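You operate a simulated robot arm through the tools that you are given. There is no shell and no other tool. Be economical: measure what you need, move in short steps, check, and stop when the job is done.

The job below is to be done with a simulated robot arm. You get a single attempt, and the scene is never put back.

JOB
Close the rework bench: brush off the dust and park roller, height slider and tilt lever.
Fine: bench brush, then put it back; film roller back to its start, height slider down to nought, tilt lever back. Set down upright: bench brush. What is to be rubbed or washed off counts as gone when no trace of it is left.

The check looks at the end state, three seconds after you hand in, the way a careful person would. Anything else that was tipped, shoved, dropped, spilled or broken makes it a failure.

ROBOT AND FRAMES
A 6-joint arm with a two-finger parallel gripper, fixed in place. Base frame: the origin is at the foot of the arm, x ahead of it, y to its left, z up; the work surface is at about z = 880. Readings come in mm, degrees, newtons and seconds.
With the tool pointing down near the work surface it reaches from about 260 to 660 mm from the base axis. Its first joint turns from -66.0 to 66.0 degrees. Payload 2.9 kg.
Tool frame: the origin (TCP) lies between the finger pads and is the grasp point; the fingertips stand 30 mm ahead of it; z points along the fingers, y is the line along which they close. The gripper opens to 110 mm. The fingers are 20 mm wide and 10 mm thick; the gripper's body (48 by 112 mm) begins 55 mm behind the TCP.
Orientation is that of the tool frame in the base frame, as a unit quaternion [w, x, y, z]. With the fingers straight down and closing along the base's y, the tool's x points along the base's -x, its y along +y and its z along -z.

CONTROLS
- The arm moves only by the tool drive_tool. Its arguments are lists of equal length, an entry for each row: "dp": the shift along the tool's x, y, z in mm, a list of three; "angular": the turn, a rotation vector about the tool's x, y, z in degrees, a list of three; "gripper": the gripper command, from -1 (shut) to 1 (fully open), values between in proportion. In form: {"dp": [[dx, dy, dz], ...], "angular": [[ax, ay, az], ...], "gripper": [gripper, ...]}. A call has 1 to 10 rows; each row is the pose to reach, as a shift and turn from the pose commanded when the call began, along the tool's axes at that moment. A row lasts 0.2 s, in which the tool goes at most 50 mm and 8.6 degrees; a call with a longer step from one row to the next is refused whole, and so is a gripper value outside its range. Where a pose cannot be reached the arm comes as near as it can. A force on the tool above 50 N (or 10 N above the force at the start of the call, whichever is more), or a blocked arm, ends the call early, and 0.2 s more pass. The fingers move at their own pace (about 108 mm/s each) and stop on an object; they squeeze with about 26 N. The grip force told is the motor's: it shows also when the fingers shut on nothing. Time passes only in rows, and 0.2 s behind the last, so rows that repeat a pose let the fingers close. The reply holds the time, the measured pose of the TCP, the force on the tool along the base axes, the opening and the grip force, in the units named above and with some noise, with the torque about the TCP (base axes, N m) and any sound that the robot's microphone picked up.
- Cameras (640 x 400 px; columns grow to the right, rows downward): "scene" is fixed at [93.9, 457, 1379.3]; the picture's right is [-0.47, -0.88, 0.00], its down [-0.55, 0.29, -0.78] and it looks along [0.69, -0.36, -0.62] (base axes); focal length 214 px, centre (320, 200). "wrist" rides on the gripper at [72, 17, -103] in the tool frame; the picture's right is [-0.23, 0.97, 0.00], its down [-0.76, -0.18, -0.62] and it looks along [-0.61, -0.14, 0.78] (tool axes); focal length 222 px, centre (320, 200). There is no depth. A picture from a camera that has moved, and an enlarged one, comes with that camera's place and axes in the base frame and with its lens.
- snapshot(camera): a new picture of that camera. It takes no simulated time.
- inspect(camera, box): a new picture of the part [left, top, right, bottom] of that camera's present view, enlarged. It takes no simulated time.
- job_done(): hands the job in; it is judged then, once.

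Go step by step. Nothing tells you positions but the pictures and the camera data: compare them with the known pose of the tool, close in by small moves and look again before you grip or let go. The budget is 120 turns and 76 pictures, counting those below and the enlarged ones. Unless the task says otherwise, let go and move clear before handing in.

The tools are called as a command line: name --argument value ..., lists and objects as JSON in quotes. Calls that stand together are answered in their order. drive_tool: Moves the arm, as the interface text tells. Its arguments: {"type":"object","properties":{"dp":{"type":"array"},"angular":{"type":"array"},"gripper":{"type":"array"}},"required":["dp","angular","gripper"]} The other tools are called the same way: snapshot (camera) takes a picture; inspect (camera, box) takes an enlarged picture of a part of a camera's view; job_done () hands the job in.

At the start:

```text
time: 0.0
eef_pos: [382.9, 64.2, 1276.9]
orientation: [0.0, 0.0, 1.0, -0.001]
contact_force: [-0.5, 0.5, -0.4]
moment: [0.01, 0.01, -0.01]
grip_width: 110.1
gripper_force: 0.1
```

scene: 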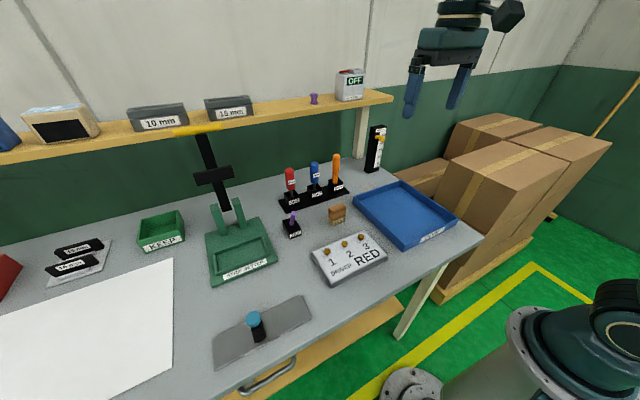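
wrist: 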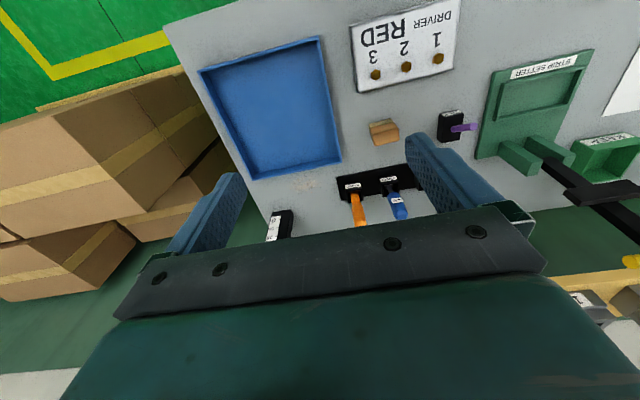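

I see a bench with several fixtures; I need closer views to tell the roller, slider, tilt lever, brush and dust apart.

inspect --camera "scene" --box '[260, 110, 480, 290]'

inspect --camera "scene" --box '[120, 110, 340, 290]'

inspect --camera "scene" --box '[0, 60, 260, 290]'

inspect --camera "scene" --box '[180, 260, 360, 400]'

```text
2.22 times, centred on (370, 200) of scene
camera zoom: at [93.9, 457.0, 1379.3], right [-0.47, -0.88, 0.0], down [-0.55, 0.29, -0.78], along [0.69, -0.36, -0.62], focal length 477 px, centre (209, 200)
```

zoom: 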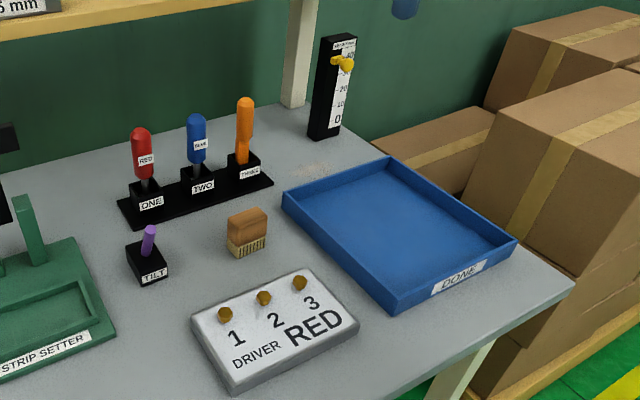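

```text
2.22 times, centred on (230, 200) of scene
camera zoom: at [93.9, 457.0, 1379.3], right [-0.47, -0.88, 0.0], down [-0.55, 0.29, -0.78], along [0.69, -0.36, -0.62], focal length 477 px, centre (520, 200)
```

zoom: 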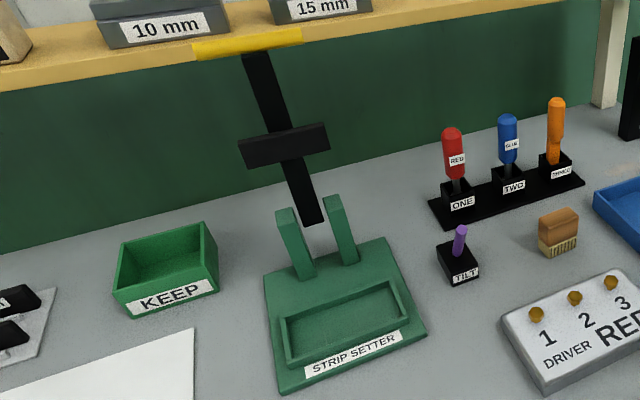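

```text
1.74 times, centred on (130, 175) of scene
camera zoom: at [93.9, 457.0, 1379.3], right [-0.47, -0.88, 0.0], down [-0.55, 0.29, -0.78], along [0.69, -0.36, -0.62], focal length 373 px, centre (650, 244)
```

zoom: 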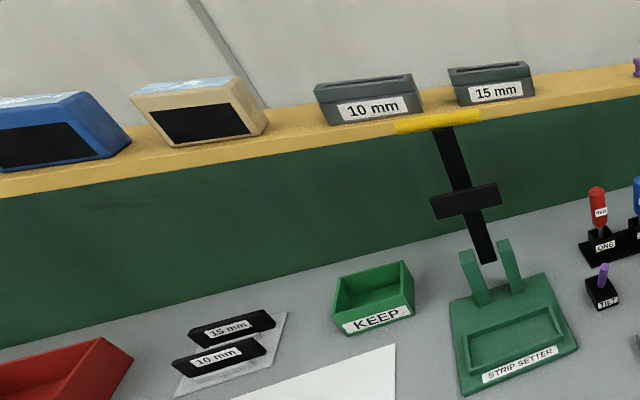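

```text
2.86 times, centred on (270, 330) of scene
camera zoom: at [93.9, 457.0, 1379.3], right [-0.47, -0.88, 0.0], down [-0.55, 0.29, -0.78], along [0.69, -0.36, -0.62], focal length 613 px, centre (463, -171)
```

zoom: 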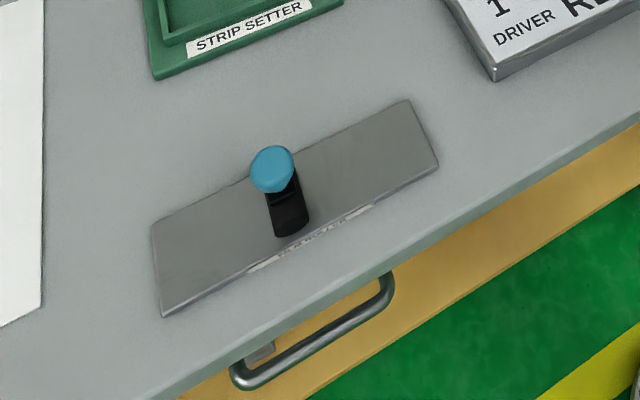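

The height slider (scale with yellow knob), tilt lever, brush and faint dust behind the tray are visible; the blue-knob plate may be the roller. I zoom in more on them.

inspect --camera "scene" --box '[220, 295, 300, 345]'

inspect --camera "scene" --box '[330, 120, 410, 190]'

inspect --camera "scene" --box '[270, 195, 360, 250]'

inspect --camera "wrist" --box '[240, 90, 500, 250]'

```text
8.00 times, centred on (260, 320) of scene
camera zoom: at [93.9, 457.0, 1379.3], right [-0.47, -0.88, 0.0], down [-0.55, 0.29, -0.78], along [0.69, -0.36, -0.62], focal length 1716 px, centre (800, -760)
```

zoom: 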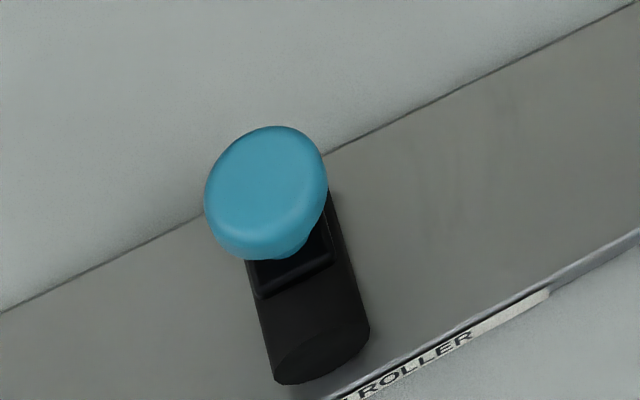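

```text
5.71 times, centred on (370, 155) of scene
camera zoom: at [93.9, 457.0, 1379.3], right [-0.47, -0.88, 0.0], down [-0.55, 0.29, -0.78], along [0.69, -0.36, -0.62], focal length 1226 px, centre (34, 457)
```

zoom: 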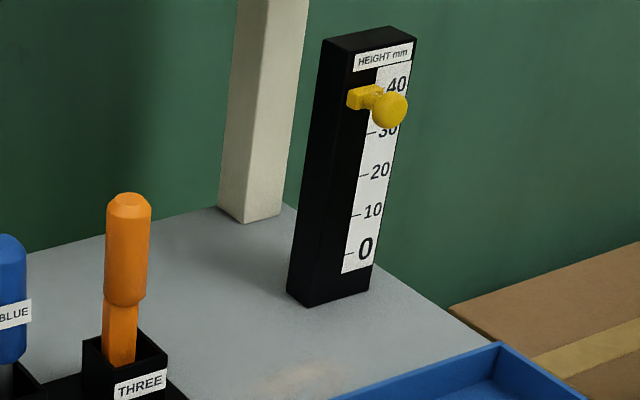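

```text
7.11 times, centred on (315, 222) of scene
camera zoom: at [93.9, 457.0, 1379.3], right [-0.47, -0.88, 0.0], down [-0.55, 0.29, -0.78], along [0.69, -0.36, -0.62], focal length 1525 px, centre (356, 40)
```

zoom: 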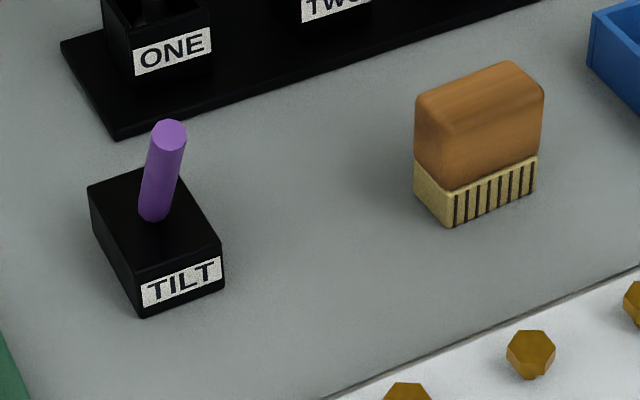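

```text
2.46 times, centred on (370, 170) of wrist
camera zoom: at [308.0, 81.0, 1380.1], right [0.23, 0.97, 0.0], down [0.76, -0.18, 0.62], along [0.61, -0.14, -0.78], focal length 547 px, centre (197, 274)
```

zoom: 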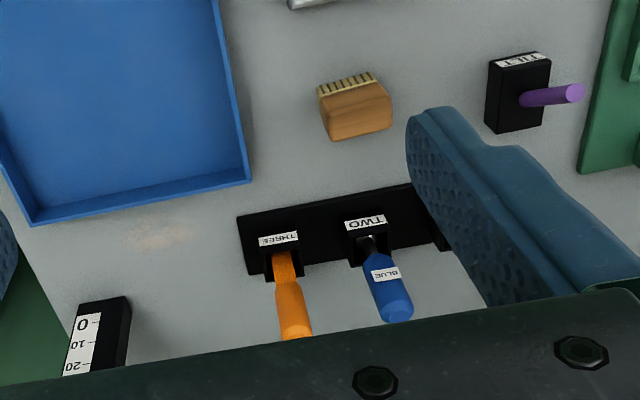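

The brush is near (520,176), dust near (635,-42), slider tower around (715,-125), and the FILM ROLLER plate near (305,470). I move the wrist camera over the roller to find its start mark.

drive_tool --dp '[[0, 45, 0], [0, 90, 0], [0, 135, 0], [0, 180, 0], [10, 225, 20], [20, 265, 40], [40, 290, 70], [50, 310, 100]]' --angular '[[0, 0, 0], [0, 0, 0], [0, 0, 0], [0, 0, 0], [0, 0, 0], [0, 0, 0], [0, 0, 0], [0, 0, 0]]' --gripper '[1, 1, 1, 1, 1, 1, 1, 1]'

snapshot --camera "wrist"

```text
refused: row 5 steps farther than a row can; nothing moved
```

```text
65 pictures are left
camera wrist: at [308.0, 81.0, 1380.1], right [0.23, 0.97, 0.0], down [0.76, -0.18, 0.62], along [0.61, -0.14, -0.78], focal length 222 px, centre (320, 200)
```

wrist: 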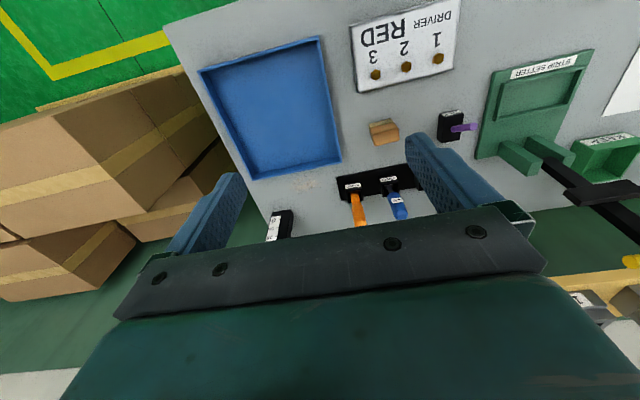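

The step was a little too long, so nothing moved. I use shorter steps.

drive_tool --dp '[[0, 45, 0], [0, 90, 0], [0, 135, 0], [0, 180, 0], [10, 220, 20], [20, 258, 40], [40, 290, 65], [50, 310, 95]]' --angular '[[0, 0, 0], [0, 0, 0], [0, 0, 0], [0, 0, 0], [0, 0, 0], [0, 0, 0], [0, 0, 0], [0, 0, 0]]' --gripper '[1, 1, 1, 1, 1, 1, 1, 1]'

snapshot --camera "wrist"

```text
time: 1.8
eef_pos: [333.1, 375.7, 1181.7]
orientation: [0.001, 0.001, 1.0, 0.0]
contact_force: [-0.2, -0.8, 0.5]
moment: [0.0, -0.01, 0.01]
grip_width: 109.7
gripper_force: 0.0
```

```text
64 pictures are left
camera wrist: at [257.5, 390.7, 1285.1], right [0.23, 0.97, 0.0], down [0.76, -0.18, 0.62], along [0.61, -0.14, -0.78], focal length 222 px, centre (320, 200)
```

wrist: 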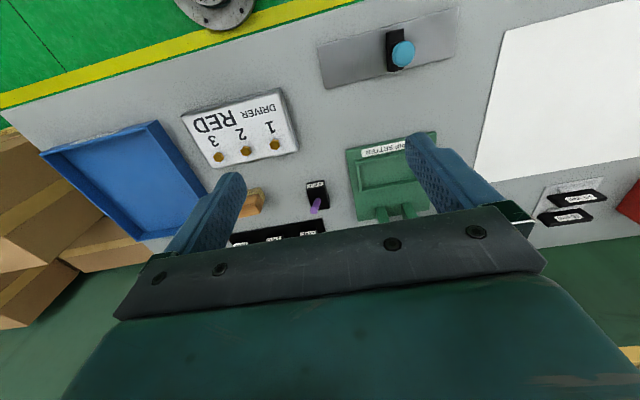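

Now the roller plate and the tilt lever are both visible from above; I zoom in.

inspect --camera "wrist" --box '[310, 0, 470, 100]'

inspect --camera "wrist" --box '[230, 160, 350, 240]'

```text
4.00 times, centred on (390, 50) of wrist
camera zoom: at [257.5, 390.7, 1285.1], right [0.23, 0.97, 0.0], down [0.76, -0.18, 0.62], along [0.61, -0.14, -0.78], focal length 888 px, centre (40, 800)
```

zoom: 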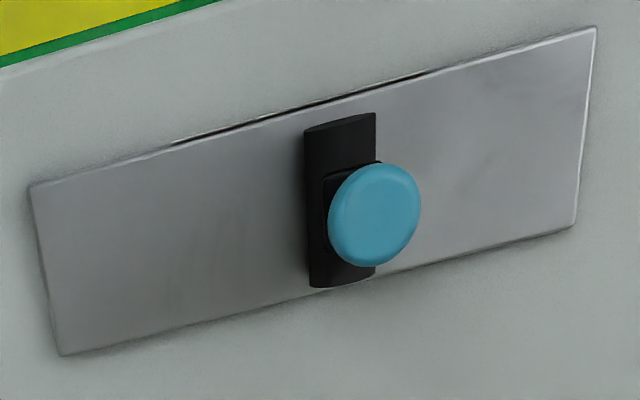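

```text
5.00 times, centred on (290, 200) of wrist
camera zoom: at [257.5, 390.7, 1285.1], right [0.23, 0.97, 0.0], down [0.76, -0.18, 0.62], along [0.61, -0.14, -0.78], focal length 1111 px, centre (470, 200)
```

zoom: 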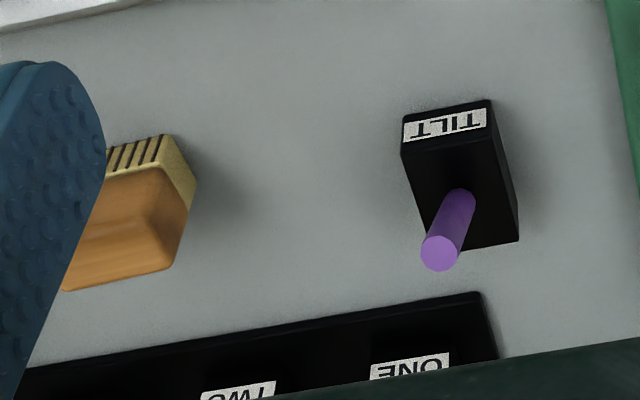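

There are no marks on top, so I go lower and further back to read the label on the plate's front edge.

drive_tool --dp '[[28, 13, 36], [56, 26, 72], [84, 39, 108], [112, 52, 144], [130, 60, 170]]' --angular '[[0, 0, 0], [0, 0, 0], [0, 0, 0], [0, 0, 0], [0, 0, 0]]' --gripper '[1, 1, 1, 1, 1]'

snapshot --camera "wrist"

```text
time: 3.0
eef_pos: [212.5, 428.3, 1011.2]
orientation: [0.0, 0.0, 1.0, 0.002]
contact_force: [-0.7, 0.8, -0.5]
moment: [0.01, 0.01, 0.03]
grip_width: 110.0
gripper_force: 0.0
out of reach, approached as far as the arm can: row 5
```

```text
61 pictures are left
camera wrist: at [138.2, 446.5, 1115.4], right [0.23, 0.97, 0.0], down [0.76, -0.18, 0.62], along [0.61, -0.14, -0.78], focal length 222 px, centre (320, 200)
```

wrist: 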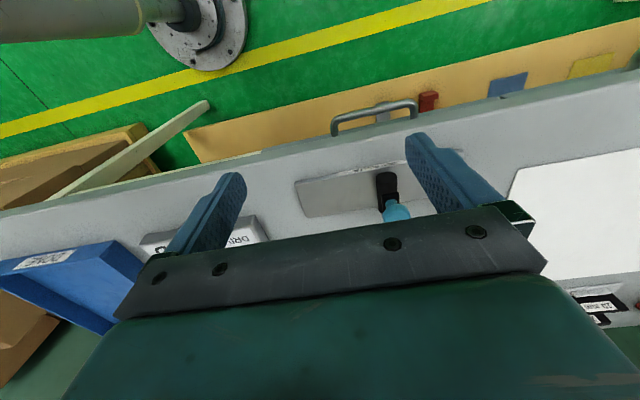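

inspect --camera "wrist" --box '[340, 145, 440, 205]'

inspect --camera "scene" --box '[245, 300, 305, 345]'

```text
6.40 times, centred on (390, 175) of wrist
camera zoom: at [138.2, 446.5, 1115.4], right [0.23, 0.97, 0.0], down [0.76, -0.18, 0.62], along [0.61, -0.14, -0.78], focal length 1422 px, centre (-128, 360)
```

zoom: 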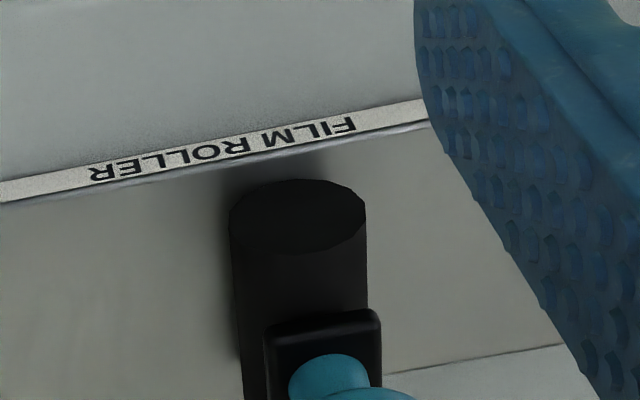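

```text
8.89 times, centred on (275, 322) of scene
camera zoom: at [93.9, 457.0, 1379.2], right [-0.47, -0.89, 0.0], down [-0.55, 0.29, -0.78], along [0.69, -0.36, -0.62], focal length 1906 px, centre (720, -889)
```

zoom: 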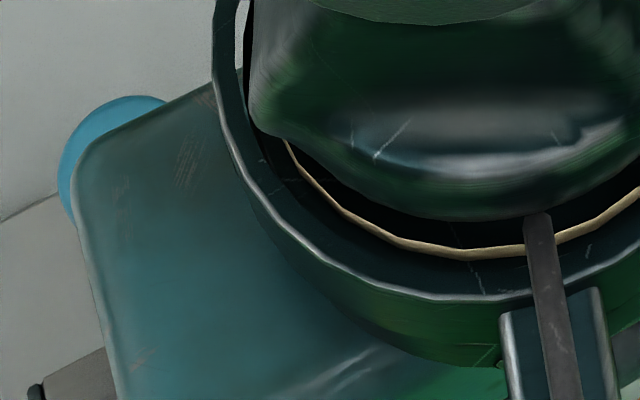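

The label only reads "FILM ROLLER"; the plate spans y≈381–580, x≈285–345, with the knob at about (315,490,940). I bring the gripper above the knob and check.

drive_tool --dp '[[-35, 20, 0], [-70, 41, 0], [-102, 62, 0], [-102, 62, 20]]' --angular '[[0, 0, 0], [0, 0, 0], [0, 0, 0], [0, 0, 0]]' --gripper '[1, 1, 1, 1]'

snapshot --camera "scene"

snapshot --camera "wrist"

```text
time: 4.0
eef_pos: [316.6, 492.1, 991.9]
orientation: [0.0, 0.001, 1.0, 0.001]
contact_force: [-0.2, 0.2, -0.4]
moment: [-0.03, 0.0, 0.02]
grip_width: 110.2
gripper_force: 0.0
```

```text
58 pictures are left
```

scene: 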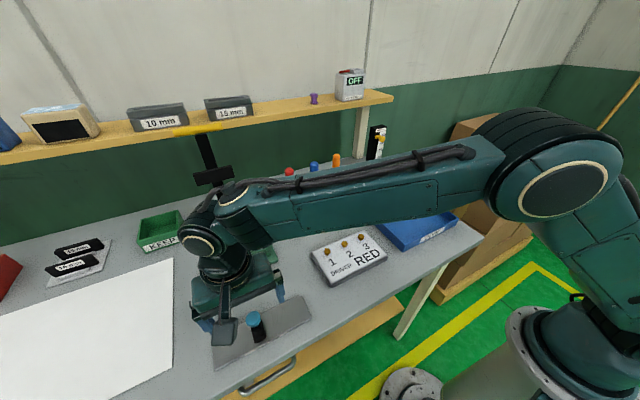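

```text
57 pictures are left
camera wrist: at [241.4, 508.2, 1094.3], right [0.23, 0.97, 0.0], down [0.76, -0.18, 0.62], along [0.61, -0.14, -0.78], focal length 222 px, centre (320, 200)
```

wrist: 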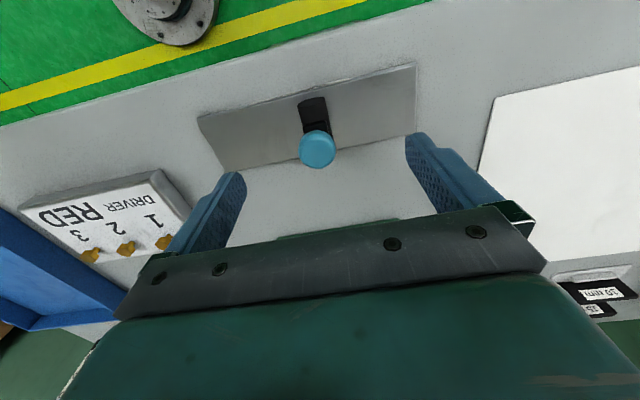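

The gripper is centred over the knob. I descend and close on it gently.

drive_tool --dp '[[2, -1, 25], [2, -1, 46], [2, -1, 46], [2, -1, 46], [2, -1, 46]]' --angular '[[0, 0, 0], [0, 0, 0], [0, 0, 0], [0, 0, 0], [0, 0, 0]]' --gripper '[1, 1, 0, -1, -1]'

snapshot --camera "wrist"

```text
time: 5.2
eef_pos: [314.0, 491.6, 944.5]
orientation: [0.0, 0.0, 1.0, 0.0]
contact_force: [-1.1, -0.4, -1.3]
moment: [0.01, -0.01, -0.02]
grip_width: 26.8
gripper_force: 45.1
```

```text
56 pictures are left
camera wrist: at [239.3, 507.3, 1048.7], right [0.23, 0.97, 0.0], down [0.76, -0.18, 0.62], along [0.61, -0.14, -0.78], focal length 222 px, centre (320, 200)
```

wrist: 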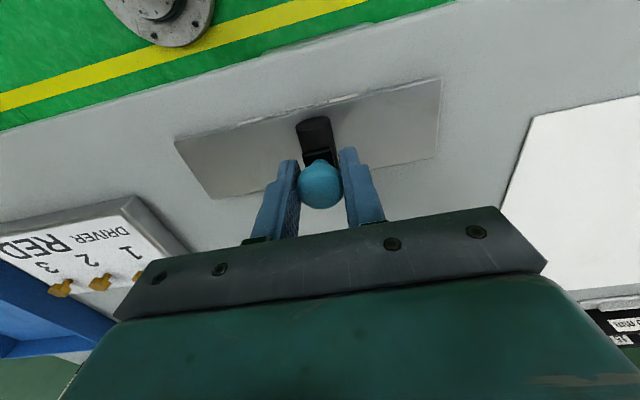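

I hold the knob. I feel out the travel toward +y (label's left) in short steps.

drive_tool --dp '[[0, 5, 0], [0, 10, 0], [0, 15, 0], [0, 20, 0]]' --angular '[[0, 0, 0], [0, 0, 0], [0, 0, 0], [0, 0, 0]]' --gripper '[-1, -1, -1, -1]'

```text
time: 6.2
eef_pos: [314.3, 510.5, 944.7]
orientation: [0.0, 0.001, 1.0, 0.0]
contact_force: [5.0, -0.3, -4.4]
moment: [-0.02, 0.02, 0.0]
grip_width: 26.7
gripper_force: 45.1
```

It slides freely that way. I go on toward the end.

drive_tool --dp '[[0, 7, 0], [0, 14, 0], [0, 21, 0], [0, 28, 0], [0, 35, 0], [0, 42, 0], [0, 49, 0], [0, 56, 0], [0, 63, 0]]' --angular '[[0, 0, 0], [0, 0, 0], [0, 0, 0], [0, 0, 0], [0, 0, 0], [0, 0, 0], [0, 0, 0], [0, 0, 0], [0, 0, 0]]' --gripper '[-1, -1, -1, -1, -1, -1, -1, -1, -1]'

snapshot --camera "wrist"

```text
time: 7.8
eef_pos: [314.0, 550.9, 944.7]
orientation: [-0.006, 0.004, 1.0, -0.012]
contact_force: [-4.0, -16.2, 7.1]
moment: [-0.36, 0.13, 0.0]
grip_width: 27.2
gripper_force: 44.9
stopped in row 8: the force on the tool passed its limit (the readings are from after the stop); the commanded pose is now the measured one
```

```text
55 pictures are left
camera wrist: at [240.9, 570.2, 1049.1], right [0.24, 0.97, -0.03], down [0.77, -0.17, 0.62], along [0.6, -0.17, -0.79], focal length 222 px, centre (320, 200)
```

wrist: 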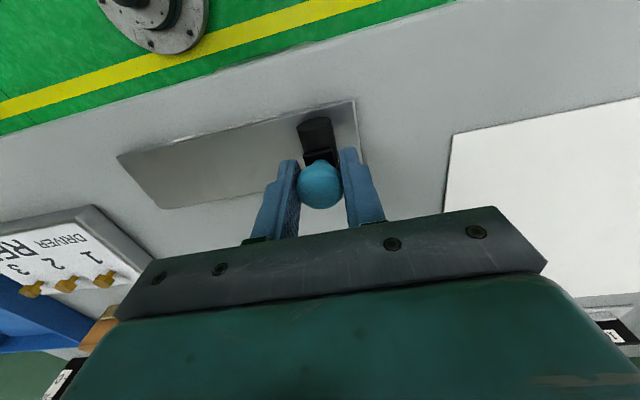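

There is a stop at y≈551 with no click. I check the other end for contrast.

drive_tool --dp '[[0, -12, 0], [0, -24, 0], [0, -36, 0], [0, -48, 0], [0, -60, 0], [0, -72, 0], [0, -84, 0], [0, -96, 0], [0, -108, 0], [0, -120, 0]]' --angular '[[0, 0, 0], [0, 0, 0], [0, 0, 0], [0, 0, 0], [0, 0, 0], [0, 0, 0], [0, 0, 0], [0, 0, 0], [0, 0, 0], [0, 0, 0]]' --gripper '[-1, -1, -1, -1, -1, -1, -1, -1, -1, -1]'

```text
time: 10.0
eef_pos: [312.9, 431.7, 947.4]
orientation: [-0.006, 0.005, 1.0, -0.012]
contact_force: [14.3, 0.9, -20.8]
moment: [0.1, -0.18, 0.11]
grip_width: 26.8
gripper_force: 45.1
```

drive_tool --dp '[[-1, 0, 2.8], [-1, -6, 2.9], [-1, -12, 3], [-1, -18, 3.1], [-1, -24, 3.2], [-1, -30, 3.4]]' --angular '[[0, 0, 0], [0, 0, 0], [0, 0, 0], [0, 0, 0], [0, 0, 0], [0, 0, 0]]' --gripper '[-1, -1, -1, -1, -1, -1]'

snapshot --camera "wrist"

```text
time: 11.4
eef_pos: [313.2, 409.8, 945.4]
orientation: [-0.001, -0.001, 1.0, -0.003]
contact_force: [2.6, 43.8, -2.4]
moment: [0.29, -0.01, -0.17]
grip_width: 27.0
gripper_force: 45.1
```

```text
54 pictures are left
camera wrist: at [239.6, 425.6, 1048.8], right [0.23, 0.97, -0.01], down [0.76, -0.17, 0.62], along [0.6, -0.14, -0.78], focal length 222 px, centre (320, 200)
```

wrist: 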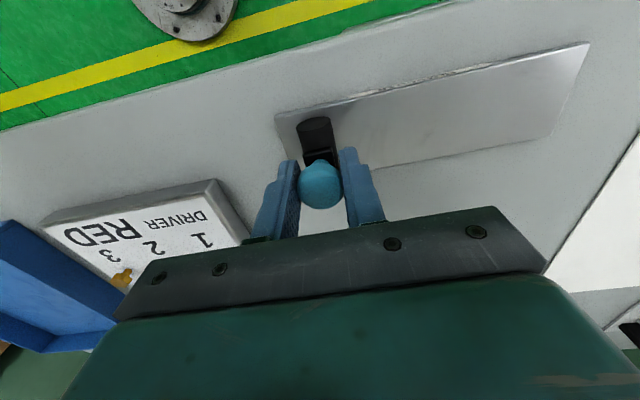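

Both ends have plain stops (410 and 551). I examine the plate for a start mark.

inspect --camera "wrist" --box '[260, 30, 600, 200]'

inspect --camera "scene" --box '[190, 280, 330, 380]'

```text
1.88 times, centred on (430, 115) of wrist
camera zoom: at [239.6, 425.6, 1048.8], right [0.23, 0.97, -0.01], down [0.76, -0.17, 0.62], along [0.6, -0.14, -0.78], focal length 418 px, centre (113, 360)
```

zoom: 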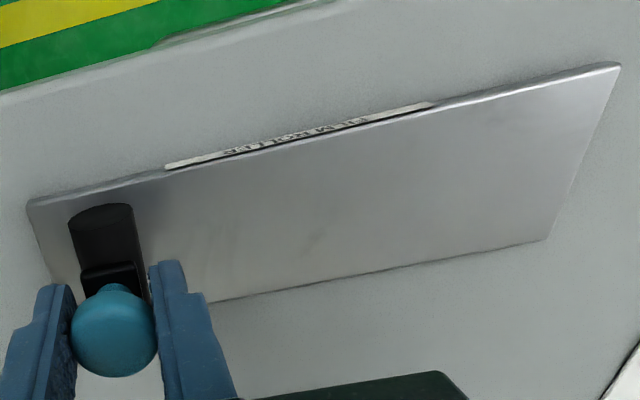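

```text
4.00 times, centred on (260, 330) of scene
camera zoom: at [94.0, 458.2, 1378.8], right [-0.47, -0.89, 0.0], down [-0.55, 0.29, -0.78], along [0.69, -0.36, -0.62], focal length 858 px, centre (560, -320)
```

zoom: 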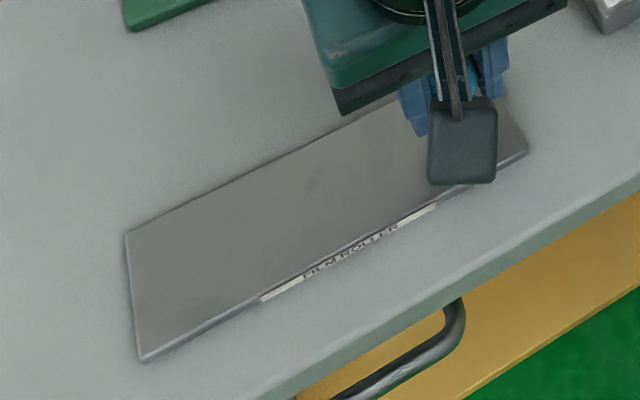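

No mark exists; the start is most plausibly the label's left end (+y), so I take the roller there to its stop.

drive_tool --dp '[[0, 13, 0], [0, 26, 0], [0, 39, 0], [0, 52, 0], [0, 65, 0], [0, 78, 0], [0, 91, 0], [0, 104, 0], [0, 117, 0], [0, 130, 0]]' --angular '[[0, 0, 0], [0, 0, 0], [0, 0, 0], [0, 0, 0], [0, 0, 0], [0, 0, 0], [0, 0, 0], [0, 0, 0], [0, 0, 0], [0, 0, 0]]' --gripper '[-1, -1, -1, -1, -1, -1, -1, -1, -1, -1]'

```text
time: 13.6
eef_pos: [313.4, 534.0, 945.3]
orientation: [-0.004, 0.004, 1.0, -0.008]
contact_force: [-12.7, -0.5, 29.0]
moment: [-0.01, 0.08, 0.08]
grip_width: 26.9
gripper_force: 44.8
```

drive_tool --dp '[[0, 5, 0], [0, 10, 0], [0, 15, 0], [0, 20, 0], [0, 25, 0]]' --angular '[[0, 0, 0], [0, 0, 0], [0, 0, 0], [0, 0, 0], [0, 0, 0]]' --gripper '[-1, -1, -1, -1, -1]'

```text
time: 14.8
eef_pos: [313.3, 551.2, 945.9]
orientation: [-0.007, 0.005, 1.0, -0.015]
contact_force: [-7.3, -13.0, 8.6]
moment: [-0.4, 0.27, -0.07]
grip_width: 26.9
gripper_force: 44.9
stopped in row 5: the force on the tool passed its limit (the readings are from after the stop); the commanded pose is now the measured one
```

The roller sits at its left stop. I release, lift, and travel to above the tilt lever for a close look.

drive_tool --dp '[[0, 0, 0], [0, 0, 0], [0, 0, -40], [0, 0, -85], [0, 0, -130], [-25, -35, -130], [-50, -70, -130], [-75, -105, -130], [-100, -140, -130], [-125, -175, -130]]' --angular '[[0, 0, 0], [0, 0, 0], [0, 0, 0], [0, 0, 0], [0, 0, 0], [0, 0, 0], [0, 0, 0], [0, 0, 0], [0, 0, 0], [0, 0, 0]]' --gripper '[0, 0, 0, 0, 0, 0, 0, 0, 0, 0]'

inspect --camera "scene" --box '[190, 280, 330, 380]'

snapshot --camera "wrist"

```text
time: 17.0
eef_pos: [438.3, 378.0, 1076.5]
orientation: [-0.007, 0.005, 1.0, -0.013]
contact_force: [-0.2, -0.1, -1.3]
moment: [-0.02, 0.01, -0.04]
grip_width: 54.9
gripper_force: 0.1
```

```text
4.00 times, centred on (260, 330) of scene
camera zoom: at [93.9, 457.0, 1379.3], right [-0.47, -0.89, 0.0], down [-0.55, 0.29, -0.78], along [0.69, -0.36, -0.62], focal length 858 px, centre (560, -320)
```

zoom: 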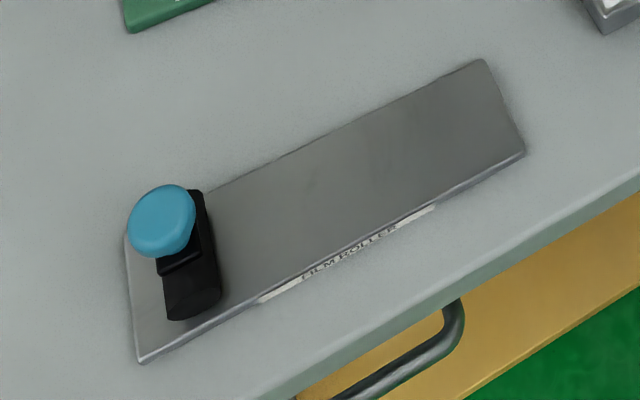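

```text
50 pictures are left
camera wrist: at [365.4, 398.3, 1180.2], right [0.24, 0.97, -0.03], down [0.77, -0.17, 0.62], along [0.59, -0.17, -0.79], focal length 222 px, centre (320, 200)
```

wrist: 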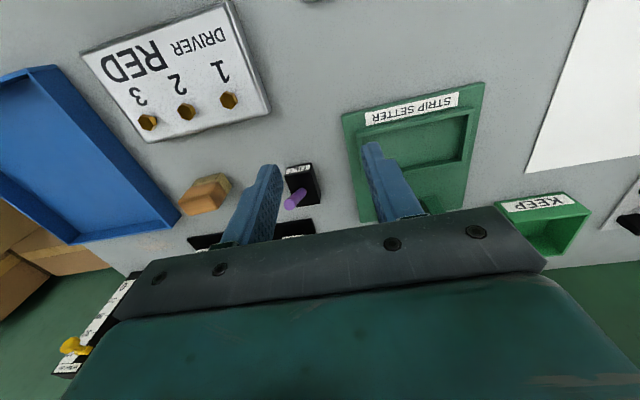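

Roller is parked. I straighten the tool and zoom on the tilt lever.

drive_tool --dp '[[0, 0, 0], [-20, -20, 20]]' --angular '[[-1.5, -0.8, -0.6], [-1.5, -0.8, -0.6]]' --gripper '[0, 0]'

inspect --camera "wrist" --box '[250, 140, 390, 230]'

inspect --camera "scene" --box '[265, 195, 325, 245]'

```text
time: 17.6
eef_pos: [462.5, 361.3, 1059.5]
orientation: [-0.001, 0.0, 1.0, -0.001]
contact_force: [0.1, -0.8, -0.1]
moment: [-0.01, -0.01, -0.01]
grip_width: 55.0
gripper_force: 0.1
out of reach, approached as far as the arm can: row 2
```

```text
4.44 times, centred on (320, 185) of wrist
camera zoom: at [388.9, 378.0, 1162.6], right [0.23, 0.97, 0.0], down [0.76, -0.18, 0.62], along [0.61, -0.14, -0.78], focal length 987 px, centre (320, 267)
```

zoom: 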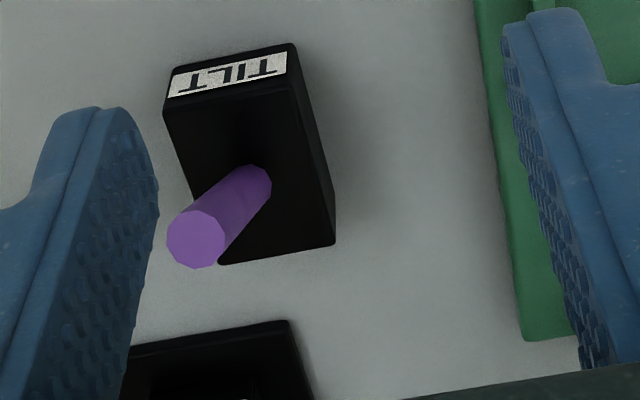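

```text
8.00 times, centred on (295, 220) of scene
camera zoom: at [93.9, 457.0, 1379.3], right [-0.47, -0.89, 0.0], down [-0.55, 0.29, -0.78], along [0.69, -0.36, -0.62], focal length 1716 px, centre (520, 40)
```

zoom: 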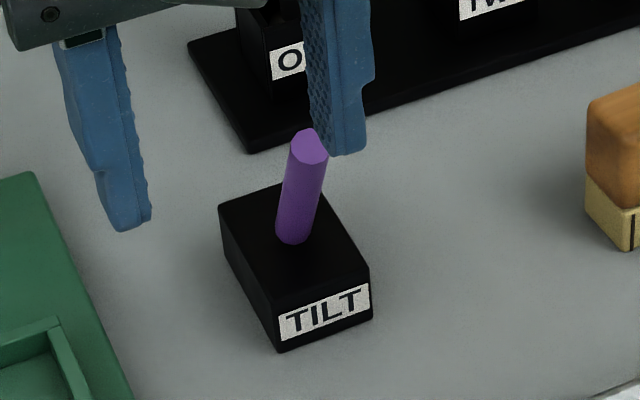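

The lever leans about 25° toward the robot: pivot near (547,321,913), tip near (515,320,980). I shut the fingers and place them in front of it, to push it back (+x).

drive_tool --dp '[[-2, -20, 15], [-2, -40, 35], [-2, -40, 60], [-2, -40, 75]]' --angular '[[0, 0, 0], [0, 0, 0], [0, 0, 0], [0, 0, 0]]' --gripper '[-1, -1, -1, -1]'

inspect --camera "scene" --box '[240, 150, 360, 250]'

snapshot --camera "wrist"

```text
time: 18.6
eef_pos: [502.6, 347.2, 1004.4]
orientation: [0.0, 0.0, 1.0, -0.001]
contact_force: [1.0, -0.1, -0.3]
moment: [0.0, -0.02, -0.01]
grip_width: 0.1
gripper_force: 26.4
out of reach, approached as far as the arm can: row 1, 2, 3, 4
```

```text
4.00 times, centred on (300, 200) of scene
camera zoom: at [93.9, 457.0, 1379.3], right [-0.47, -0.88, 0.0], down [-0.55, 0.29, -0.78], along [0.69, -0.36, -0.62], focal length 858 px, centre (400, 200)
```

zoom: 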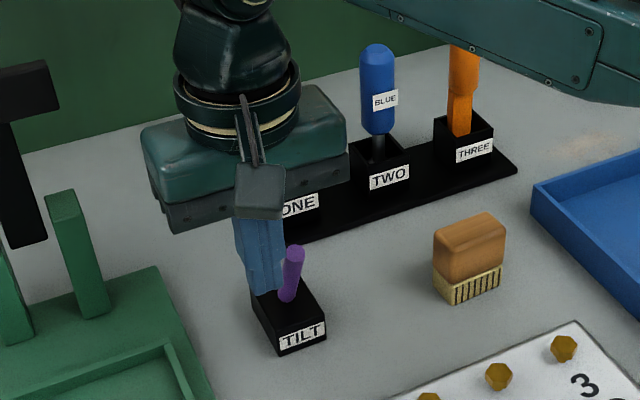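

```text
46 pictures are left
camera wrist: at [428.5, 363.7, 1107.7], right [0.23, 0.97, 0.0], down [0.76, -0.18, 0.62], along [0.61, -0.14, -0.78], focal length 222 px, centre (320, 200)
```

wrist: 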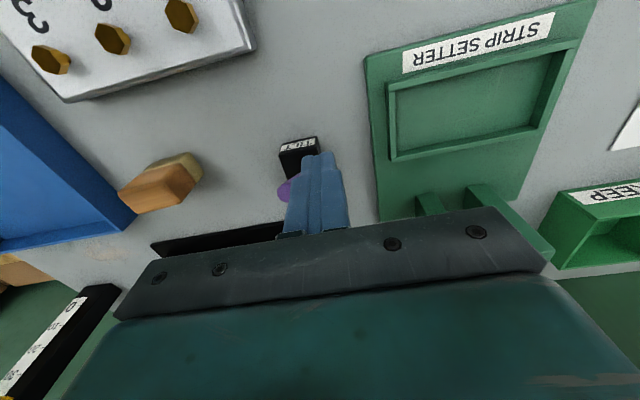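

The arm ended up offset from the command (about (502,347)), beside the lever without contact. I raise a bit to see where commanded and measured poses agree.

drive_tool --dp '[[0, 0, -30], [0, 0, -40]]' --angular '[[0, 0, 0], [0, 0, 0]]' --gripper '[-1, -1]'

```text
time: 19.2
eef_pos: [501.7, 346.9, 1044.3]
orientation: [0.0, -0.001, 1.0, 0.0]
contact_force: [0.6, 0.2, 0.0]
moment: [0.0, -0.03, -0.03]
grip_width: 0.1
gripper_force: 25.7
```

drive_tool --dp '[[10, -15, 0], [20, -30, 0], [30, -45, 0]]' --angular '[[0, 0, 0], [0, 0, 0], [0, 0, 0]]' --gripper '[-1, -1, -1]'

```text
time: 20.0
eef_pos: [496.0, 316.4, 1059.1]
orientation: [-0.001, 0.0, 1.0, -0.001]
contact_force: [0.6, -0.2, -0.6]
moment: [0.0, 0.01, 0.0]
grip_width: 0.2
gripper_force: 25.8
out of reach, approached as far as the arm can: row 2, 3
```

snapshot --camera "scene"

snapshot --camera "wrist"

```text
45 pictures are left
```

scene: 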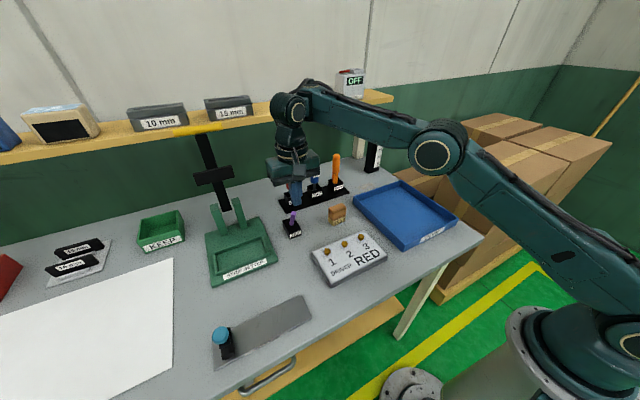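

```text
44 pictures are left
camera wrist: at [421.0, 333.1, 1162.2], right [0.23, 0.97, 0.0], down [0.76, -0.18, 0.62], along [0.61, -0.14, -0.78], focal length 222 px, centre (320, 200)
```

wrist: 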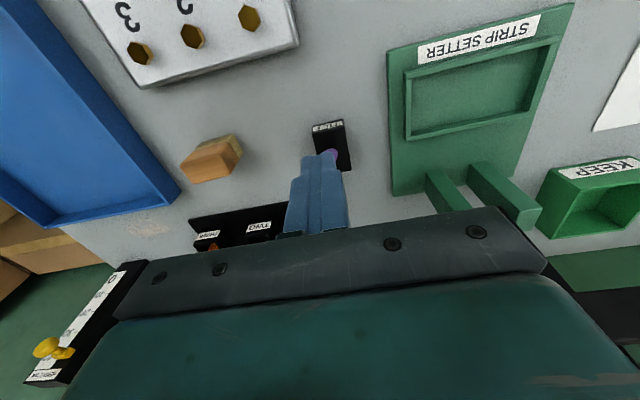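

The arm seems to have flipped to a nearly straight branch when it lifted near maximum reach, so it can't come inward. I go back over free space beside the roller and try stretching out and coming back to undo it.

drive_tool --dp '[[22, 35, 0], [44, 70, 0], [66, 104, 0], [106, 134, 0], [140, 168, 0], [135, 200, 0], [125, 240, 0], [115, 280, 0], [115, 280, 0]]' --angular '[[0, 0, 0], [0, 0, 0], [0, 0, 0], [0, 0, 0], [0, 0, 0], [0, 0, 0], [0, 0, 0], [0, 0, 0], [0, 0, 0]]' --gripper '[-1, -1, -1, -1, -1, -1, -1, -1, -1]'

snapshot --camera "scene"

```text
time: 22.0
eef_pos: [361.7, 544.6, 1053.8]
orientation: [0.0, 0.0, 1.0, 0.001]
contact_force: [-0.3, 0.0, -1.2]
moment: [0.0, 0.01, -0.02]
grip_width: 0.0
gripper_force: 25.9
out of reach, approached as far as the arm can: row 7, 8, 9
```

```text
43 pictures are left
```

scene: 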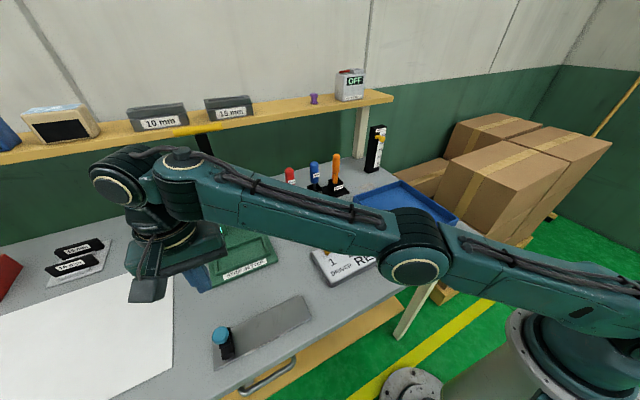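

drive_tool --dp '[[12, -18, 0], [24, -36, 0], [36, -54, 0], [48, -75, 0], [60, -95, 0]]' --angular '[[0, 0, 0], [0, 0, 0], [0, 0, 0], [0, 0, 0], [0, 0, 0]]' --gripper '[-1, -1, -1, -1, -1]'

```text
time: 23.2
eef_pos: [301.3, 447.7, 1054.7]
orientation: [0.0, 0.0, 1.0, 0.0]
contact_force: [0.5, 0.0, 0.5]
moment: [0.02, -0.01, 0.01]
grip_width: 0.0
gripper_force: 25.9
```

The arm folds again. Now to just in front of the lever.

drive_tool --dp '[[-32, -24, 0], [-64, -48, 0], [-96, -72, 0], [-130, -100, 0], [-162, -128, 20], [-170, -128, 50], [-174, -128, 70]]' --angular '[[0, 0, 0], [0, 0, 0], [0, 0, 0], [0, 0, 0], [0, 0, 0], [0, 0, 0], [0, 0, 0]]' --gripper '[-1, -1, -1, -1, -1, -1, -1]'

inspect --camera "wrist" --box '[240, 110, 400, 230]'

inspect --camera "scene" --box '[250, 160, 350, 250]'

```text
time: 24.8
eef_pos: [477.0, 319.4, 983.7]
orientation: [0.0, -0.001, 1.0, 0.0]
contact_force: [0.0, -0.5, -0.4]
moment: [0.04, 0.01, -0.02]
grip_width: 0.1
gripper_force: 26.4
```

```text
3.33 times, centred on (320, 170) of wrist
camera zoom: at [402.8, 336.4, 1086.9], right [0.23, 0.97, 0.0], down [0.76, -0.18, 0.62], along [0.61, -0.14, -0.78], focal length 740 px, centre (320, 300)
```

zoom: 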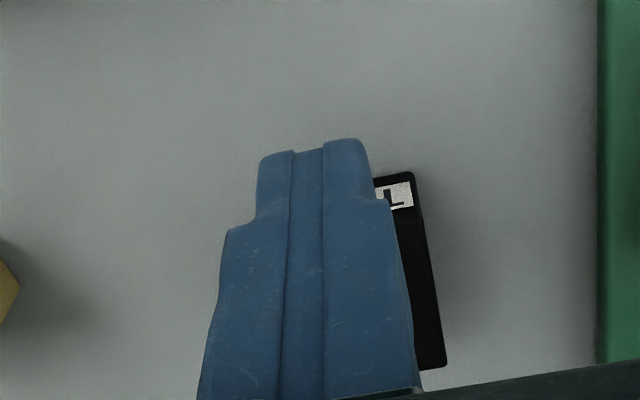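

```text
4.44 times, centred on (300, 205) of scene
camera zoom: at [94.0, 457.0, 1379.3], right [-0.47, -0.88, 0.0], down [-0.55, 0.29, -0.78], along [0.69, -0.36, -0.62], focal length 953 px, centre (409, 178)
```

zoom: 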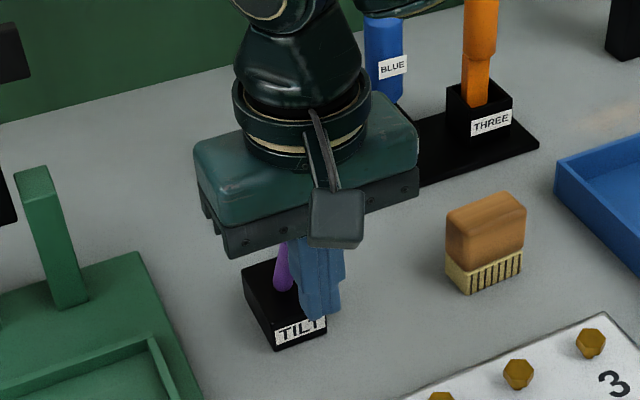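

The fingers stand in front of the lever. I push slowly in +x.

drive_tool --dp '[[-8, 0, 0], [-16, 0, 0], [-24, 0, 0], [-32, 0, 0], [-40, 0, 0]]' --angular '[[0, 0, 0], [0, 0, 0], [0, 0, 0], [0, 0, 0], [0, 0, 0]]' --gripper '[-1, -1, -1, -1, -1]'

inspect --camera "scene" --box '[250, 160, 350, 250]'

```text
time: 26.0
eef_pos: [515.5, 320.5, 983.7]
orientation: [0.001, -0.001, 1.0, 0.0]
contact_force: [0.0, 0.5, -0.3]
moment: [0.0, -0.02, -0.02]
grip_width: 0.1
gripper_force: 25.6
```

```text
4.44 times, centred on (300, 205) of scene
camera zoom: at [93.9, 457.0, 1379.3], right [-0.47, -0.88, 0.0], down [-0.55, 0.29, -0.78], along [0.69, -0.36, -0.62], focal length 953 px, centre (409, 178)
```

zoom: 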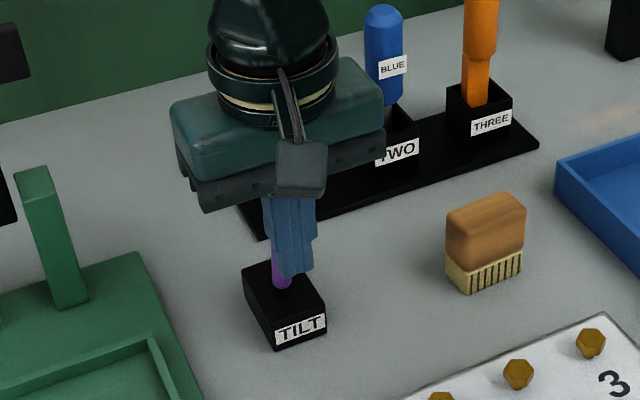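

No force felt yet; I continue.

drive_tool --dp '[[-6, 0, 0], [-12, 0, 0], [-18, 0, 0], [-24, 0, 0]]' --angular '[[0, 0, 0], [0, 0, 0], [0, 0, 0], [0, 0, 0]]' --gripper '[-1, -1, -1, -1]'

inspect --camera "scene" --box '[250, 160, 350, 250]'

```text
time: 27.0
eef_pos: [540.7, 320.3, 985.0]
orientation: [0.0, 0.0, 1.0, -0.001]
contact_force: [0.6, 0.4, -0.3]
moment: [-0.02, 0.02, 0.0]
grip_width: 0.0
gripper_force: 26.5
```

```text
4.44 times, centred on (300, 205) of scene
camera zoom: at [93.9, 457.0, 1379.3], right [-0.47, -0.88, 0.0], down [-0.55, 0.29, -0.78], along [0.69, -0.36, -0.62], focal length 953 px, centre (409, 178)
```

zoom: 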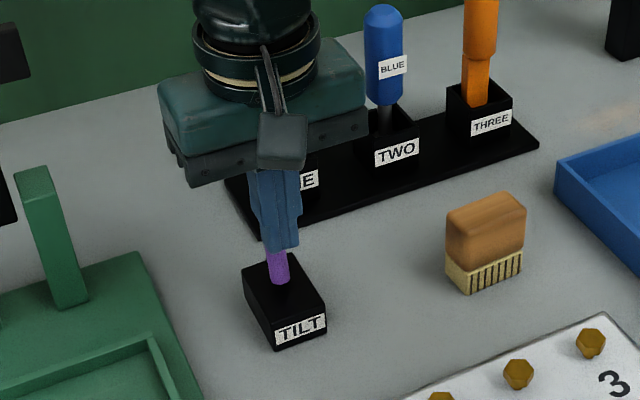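

No contact even here, so the lever is probably shorter than I thought. I back off upward and look again from a new angle.

drive_tool --dp '[[0, 0, -30], [30, 20, -40], [60, 40, -40], [80, 70, -40]]' --angular '[[0, 0, 0], [0, 0, 0], [0, 0, 0], [0, 0, 0]]' --gripper '[-1, -1, -1, -1]'

inspect --camera "wrist" --box '[200, 100, 360, 200]'

inspect --camera "scene" --box '[265, 195, 325, 245]'

```text
time: 28.0
eef_pos: [458.0, 389.8, 1023.4]
orientation: [0.0, 0.0, 1.0, 0.0]
contact_force: [0.2, 0.8, 0.1]
moment: [-0.02, -0.03, -0.01]
grip_width: 0.1
gripper_force: 26.5
```

```text
4.00 times, centred on (280, 150) of wrist
camera zoom: at [384.9, 406.5, 1127.6], right [0.23, 0.97, 0.0], down [0.76, -0.18, 0.62], along [0.61, -0.14, -0.78], focal length 888 px, centre (480, 400)
```

zoom: 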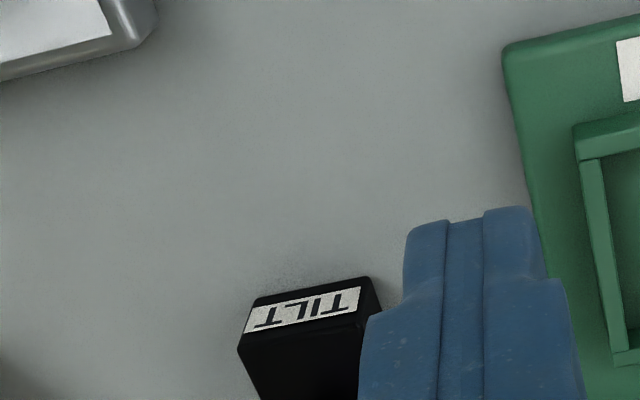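

```text
8.00 times, centred on (295, 220) of scene
camera zoom: at [94.0, 457.0, 1379.3], right [-0.47, -0.88, 0.0], down [-0.55, 0.29, -0.78], along [0.69, -0.36, -0.62], focal length 1716 px, centre (520, 40)
```

zoom: 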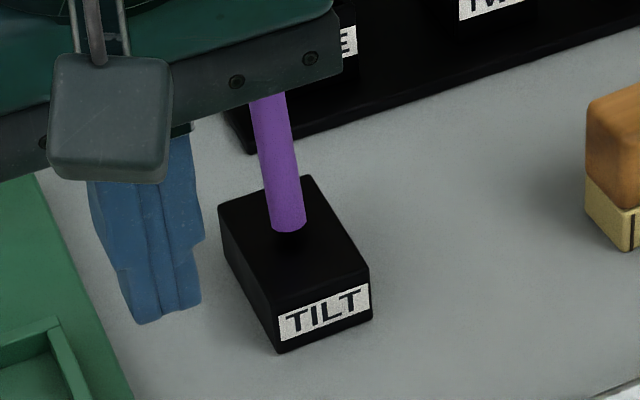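

The lever did move (very little resistance) and now leans away. I return and push on until I feel its stop.

drive_tool --dp '[[-15, -30, 0], [-40, -50, 0], [-50, -70, 10], [-60, -70, 39], [-70, -70, 39], [-80, -70, 39], [-86, -70, 39], [-92, -70, 39], [-98, -70, 39], [-104, -70, 39]]' --angular '[[0, 0, 0], [0, 0, 0], [0, 0, 0], [0, 0, 0], [0, 0, 0], [0, 0, 0], [0, 0, 0], [0, 0, 0], [0, 0, 0], [0, 0, 0]]' --gripper '[-1, -1, -1, -1, -1, -1, -1, -1, -1, -1]'

inspect --camera "scene" --box '[250, 160, 350, 250]'

```text
time: 30.2
eef_pos: [554.4, 321.7, 986.5]
orientation: [-0.012, -0.004, 1.0, -0.007]
contact_force: [-16.9, -4.8, 9.2]
moment: [-0.34, 0.45, 0.02]
grip_width: 0.2
gripper_force: 25.7
stopped in row 10: the force on the tool passed its limit (the readings are from after the stop); the commanded pose is now the measured one
```

```text
4.44 times, centred on (300, 205) of scene
camera zoom: at [93.3, 456.8, 1379.4], right [-0.47, -0.88, 0.0], down [-0.55, 0.29, -0.78], along [0.69, -0.36, -0.62], focal length 953 px, centre (409, 178)
```

zoom: 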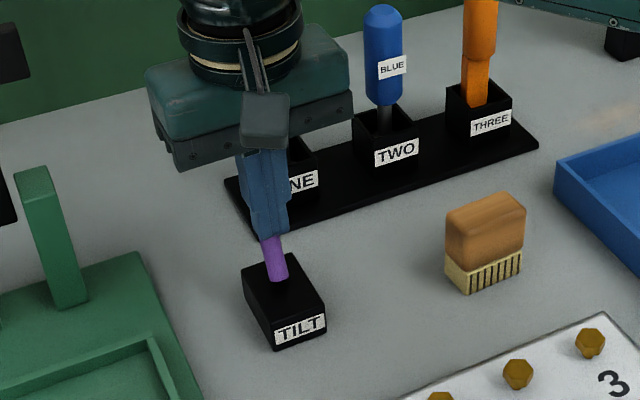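

The lever is at its rear stop. I back off, rise, straighten, and go toward the brush, looking at both.

drive_tool --dp '[[12, 0, 0], [20, 0, -30], [40, -30, -40], [55, -65, -45], [65, -105, -45], [70, -135, -45]]' --angular '[[0, 0, 0], [-0.8, -1.4, 0.5], [-0.8, -1.4, 0.5], [-0.8, -1.4, 0.5], [-0.8, -1.4, 0.5], [-0.8, -1.4, 0.5]]' --gripper '[-1, -1, -1, 0, 1, 1]'

snapshot --camera "wrist"

inspect --camera "scene" --box '[250, 160, 350, 250]'

```text
time: 31.6
eef_pos: [488.4, 186.0, 1032.2]
orientation: [0.004, 0.001, 1.0, 0.001]
contact_force: [-0.4, -0.7, 0.4]
moment: [0.02, 0.01, 0.01]
grip_width: 110.0
gripper_force: 0.1
```

```text
35 pictures are left
camera wrist: at [413.3, 201.8, 1136.0], right [0.23, 0.97, 0.0], down [0.76, -0.18, 0.63], along [0.61, -0.14, -0.78], focal length 222 px, centre (320, 200)
```

wrist: 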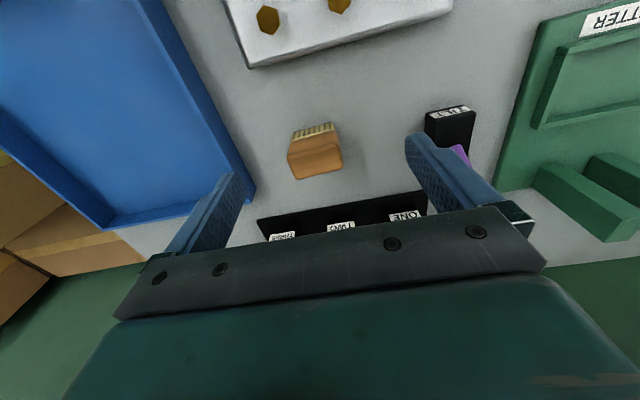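

```text
4.44 times, centred on (300, 205) of scene
camera zoom: at [93.9, 457.0, 1379.3], right [-0.47, -0.89, 0.0], down [-0.55, 0.29, -0.78], along [0.69, -0.36, -0.62], focal length 953 px, centre (409, 178)
```

zoom: 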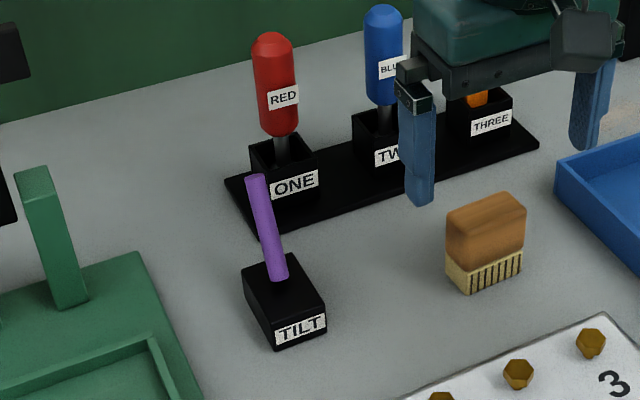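

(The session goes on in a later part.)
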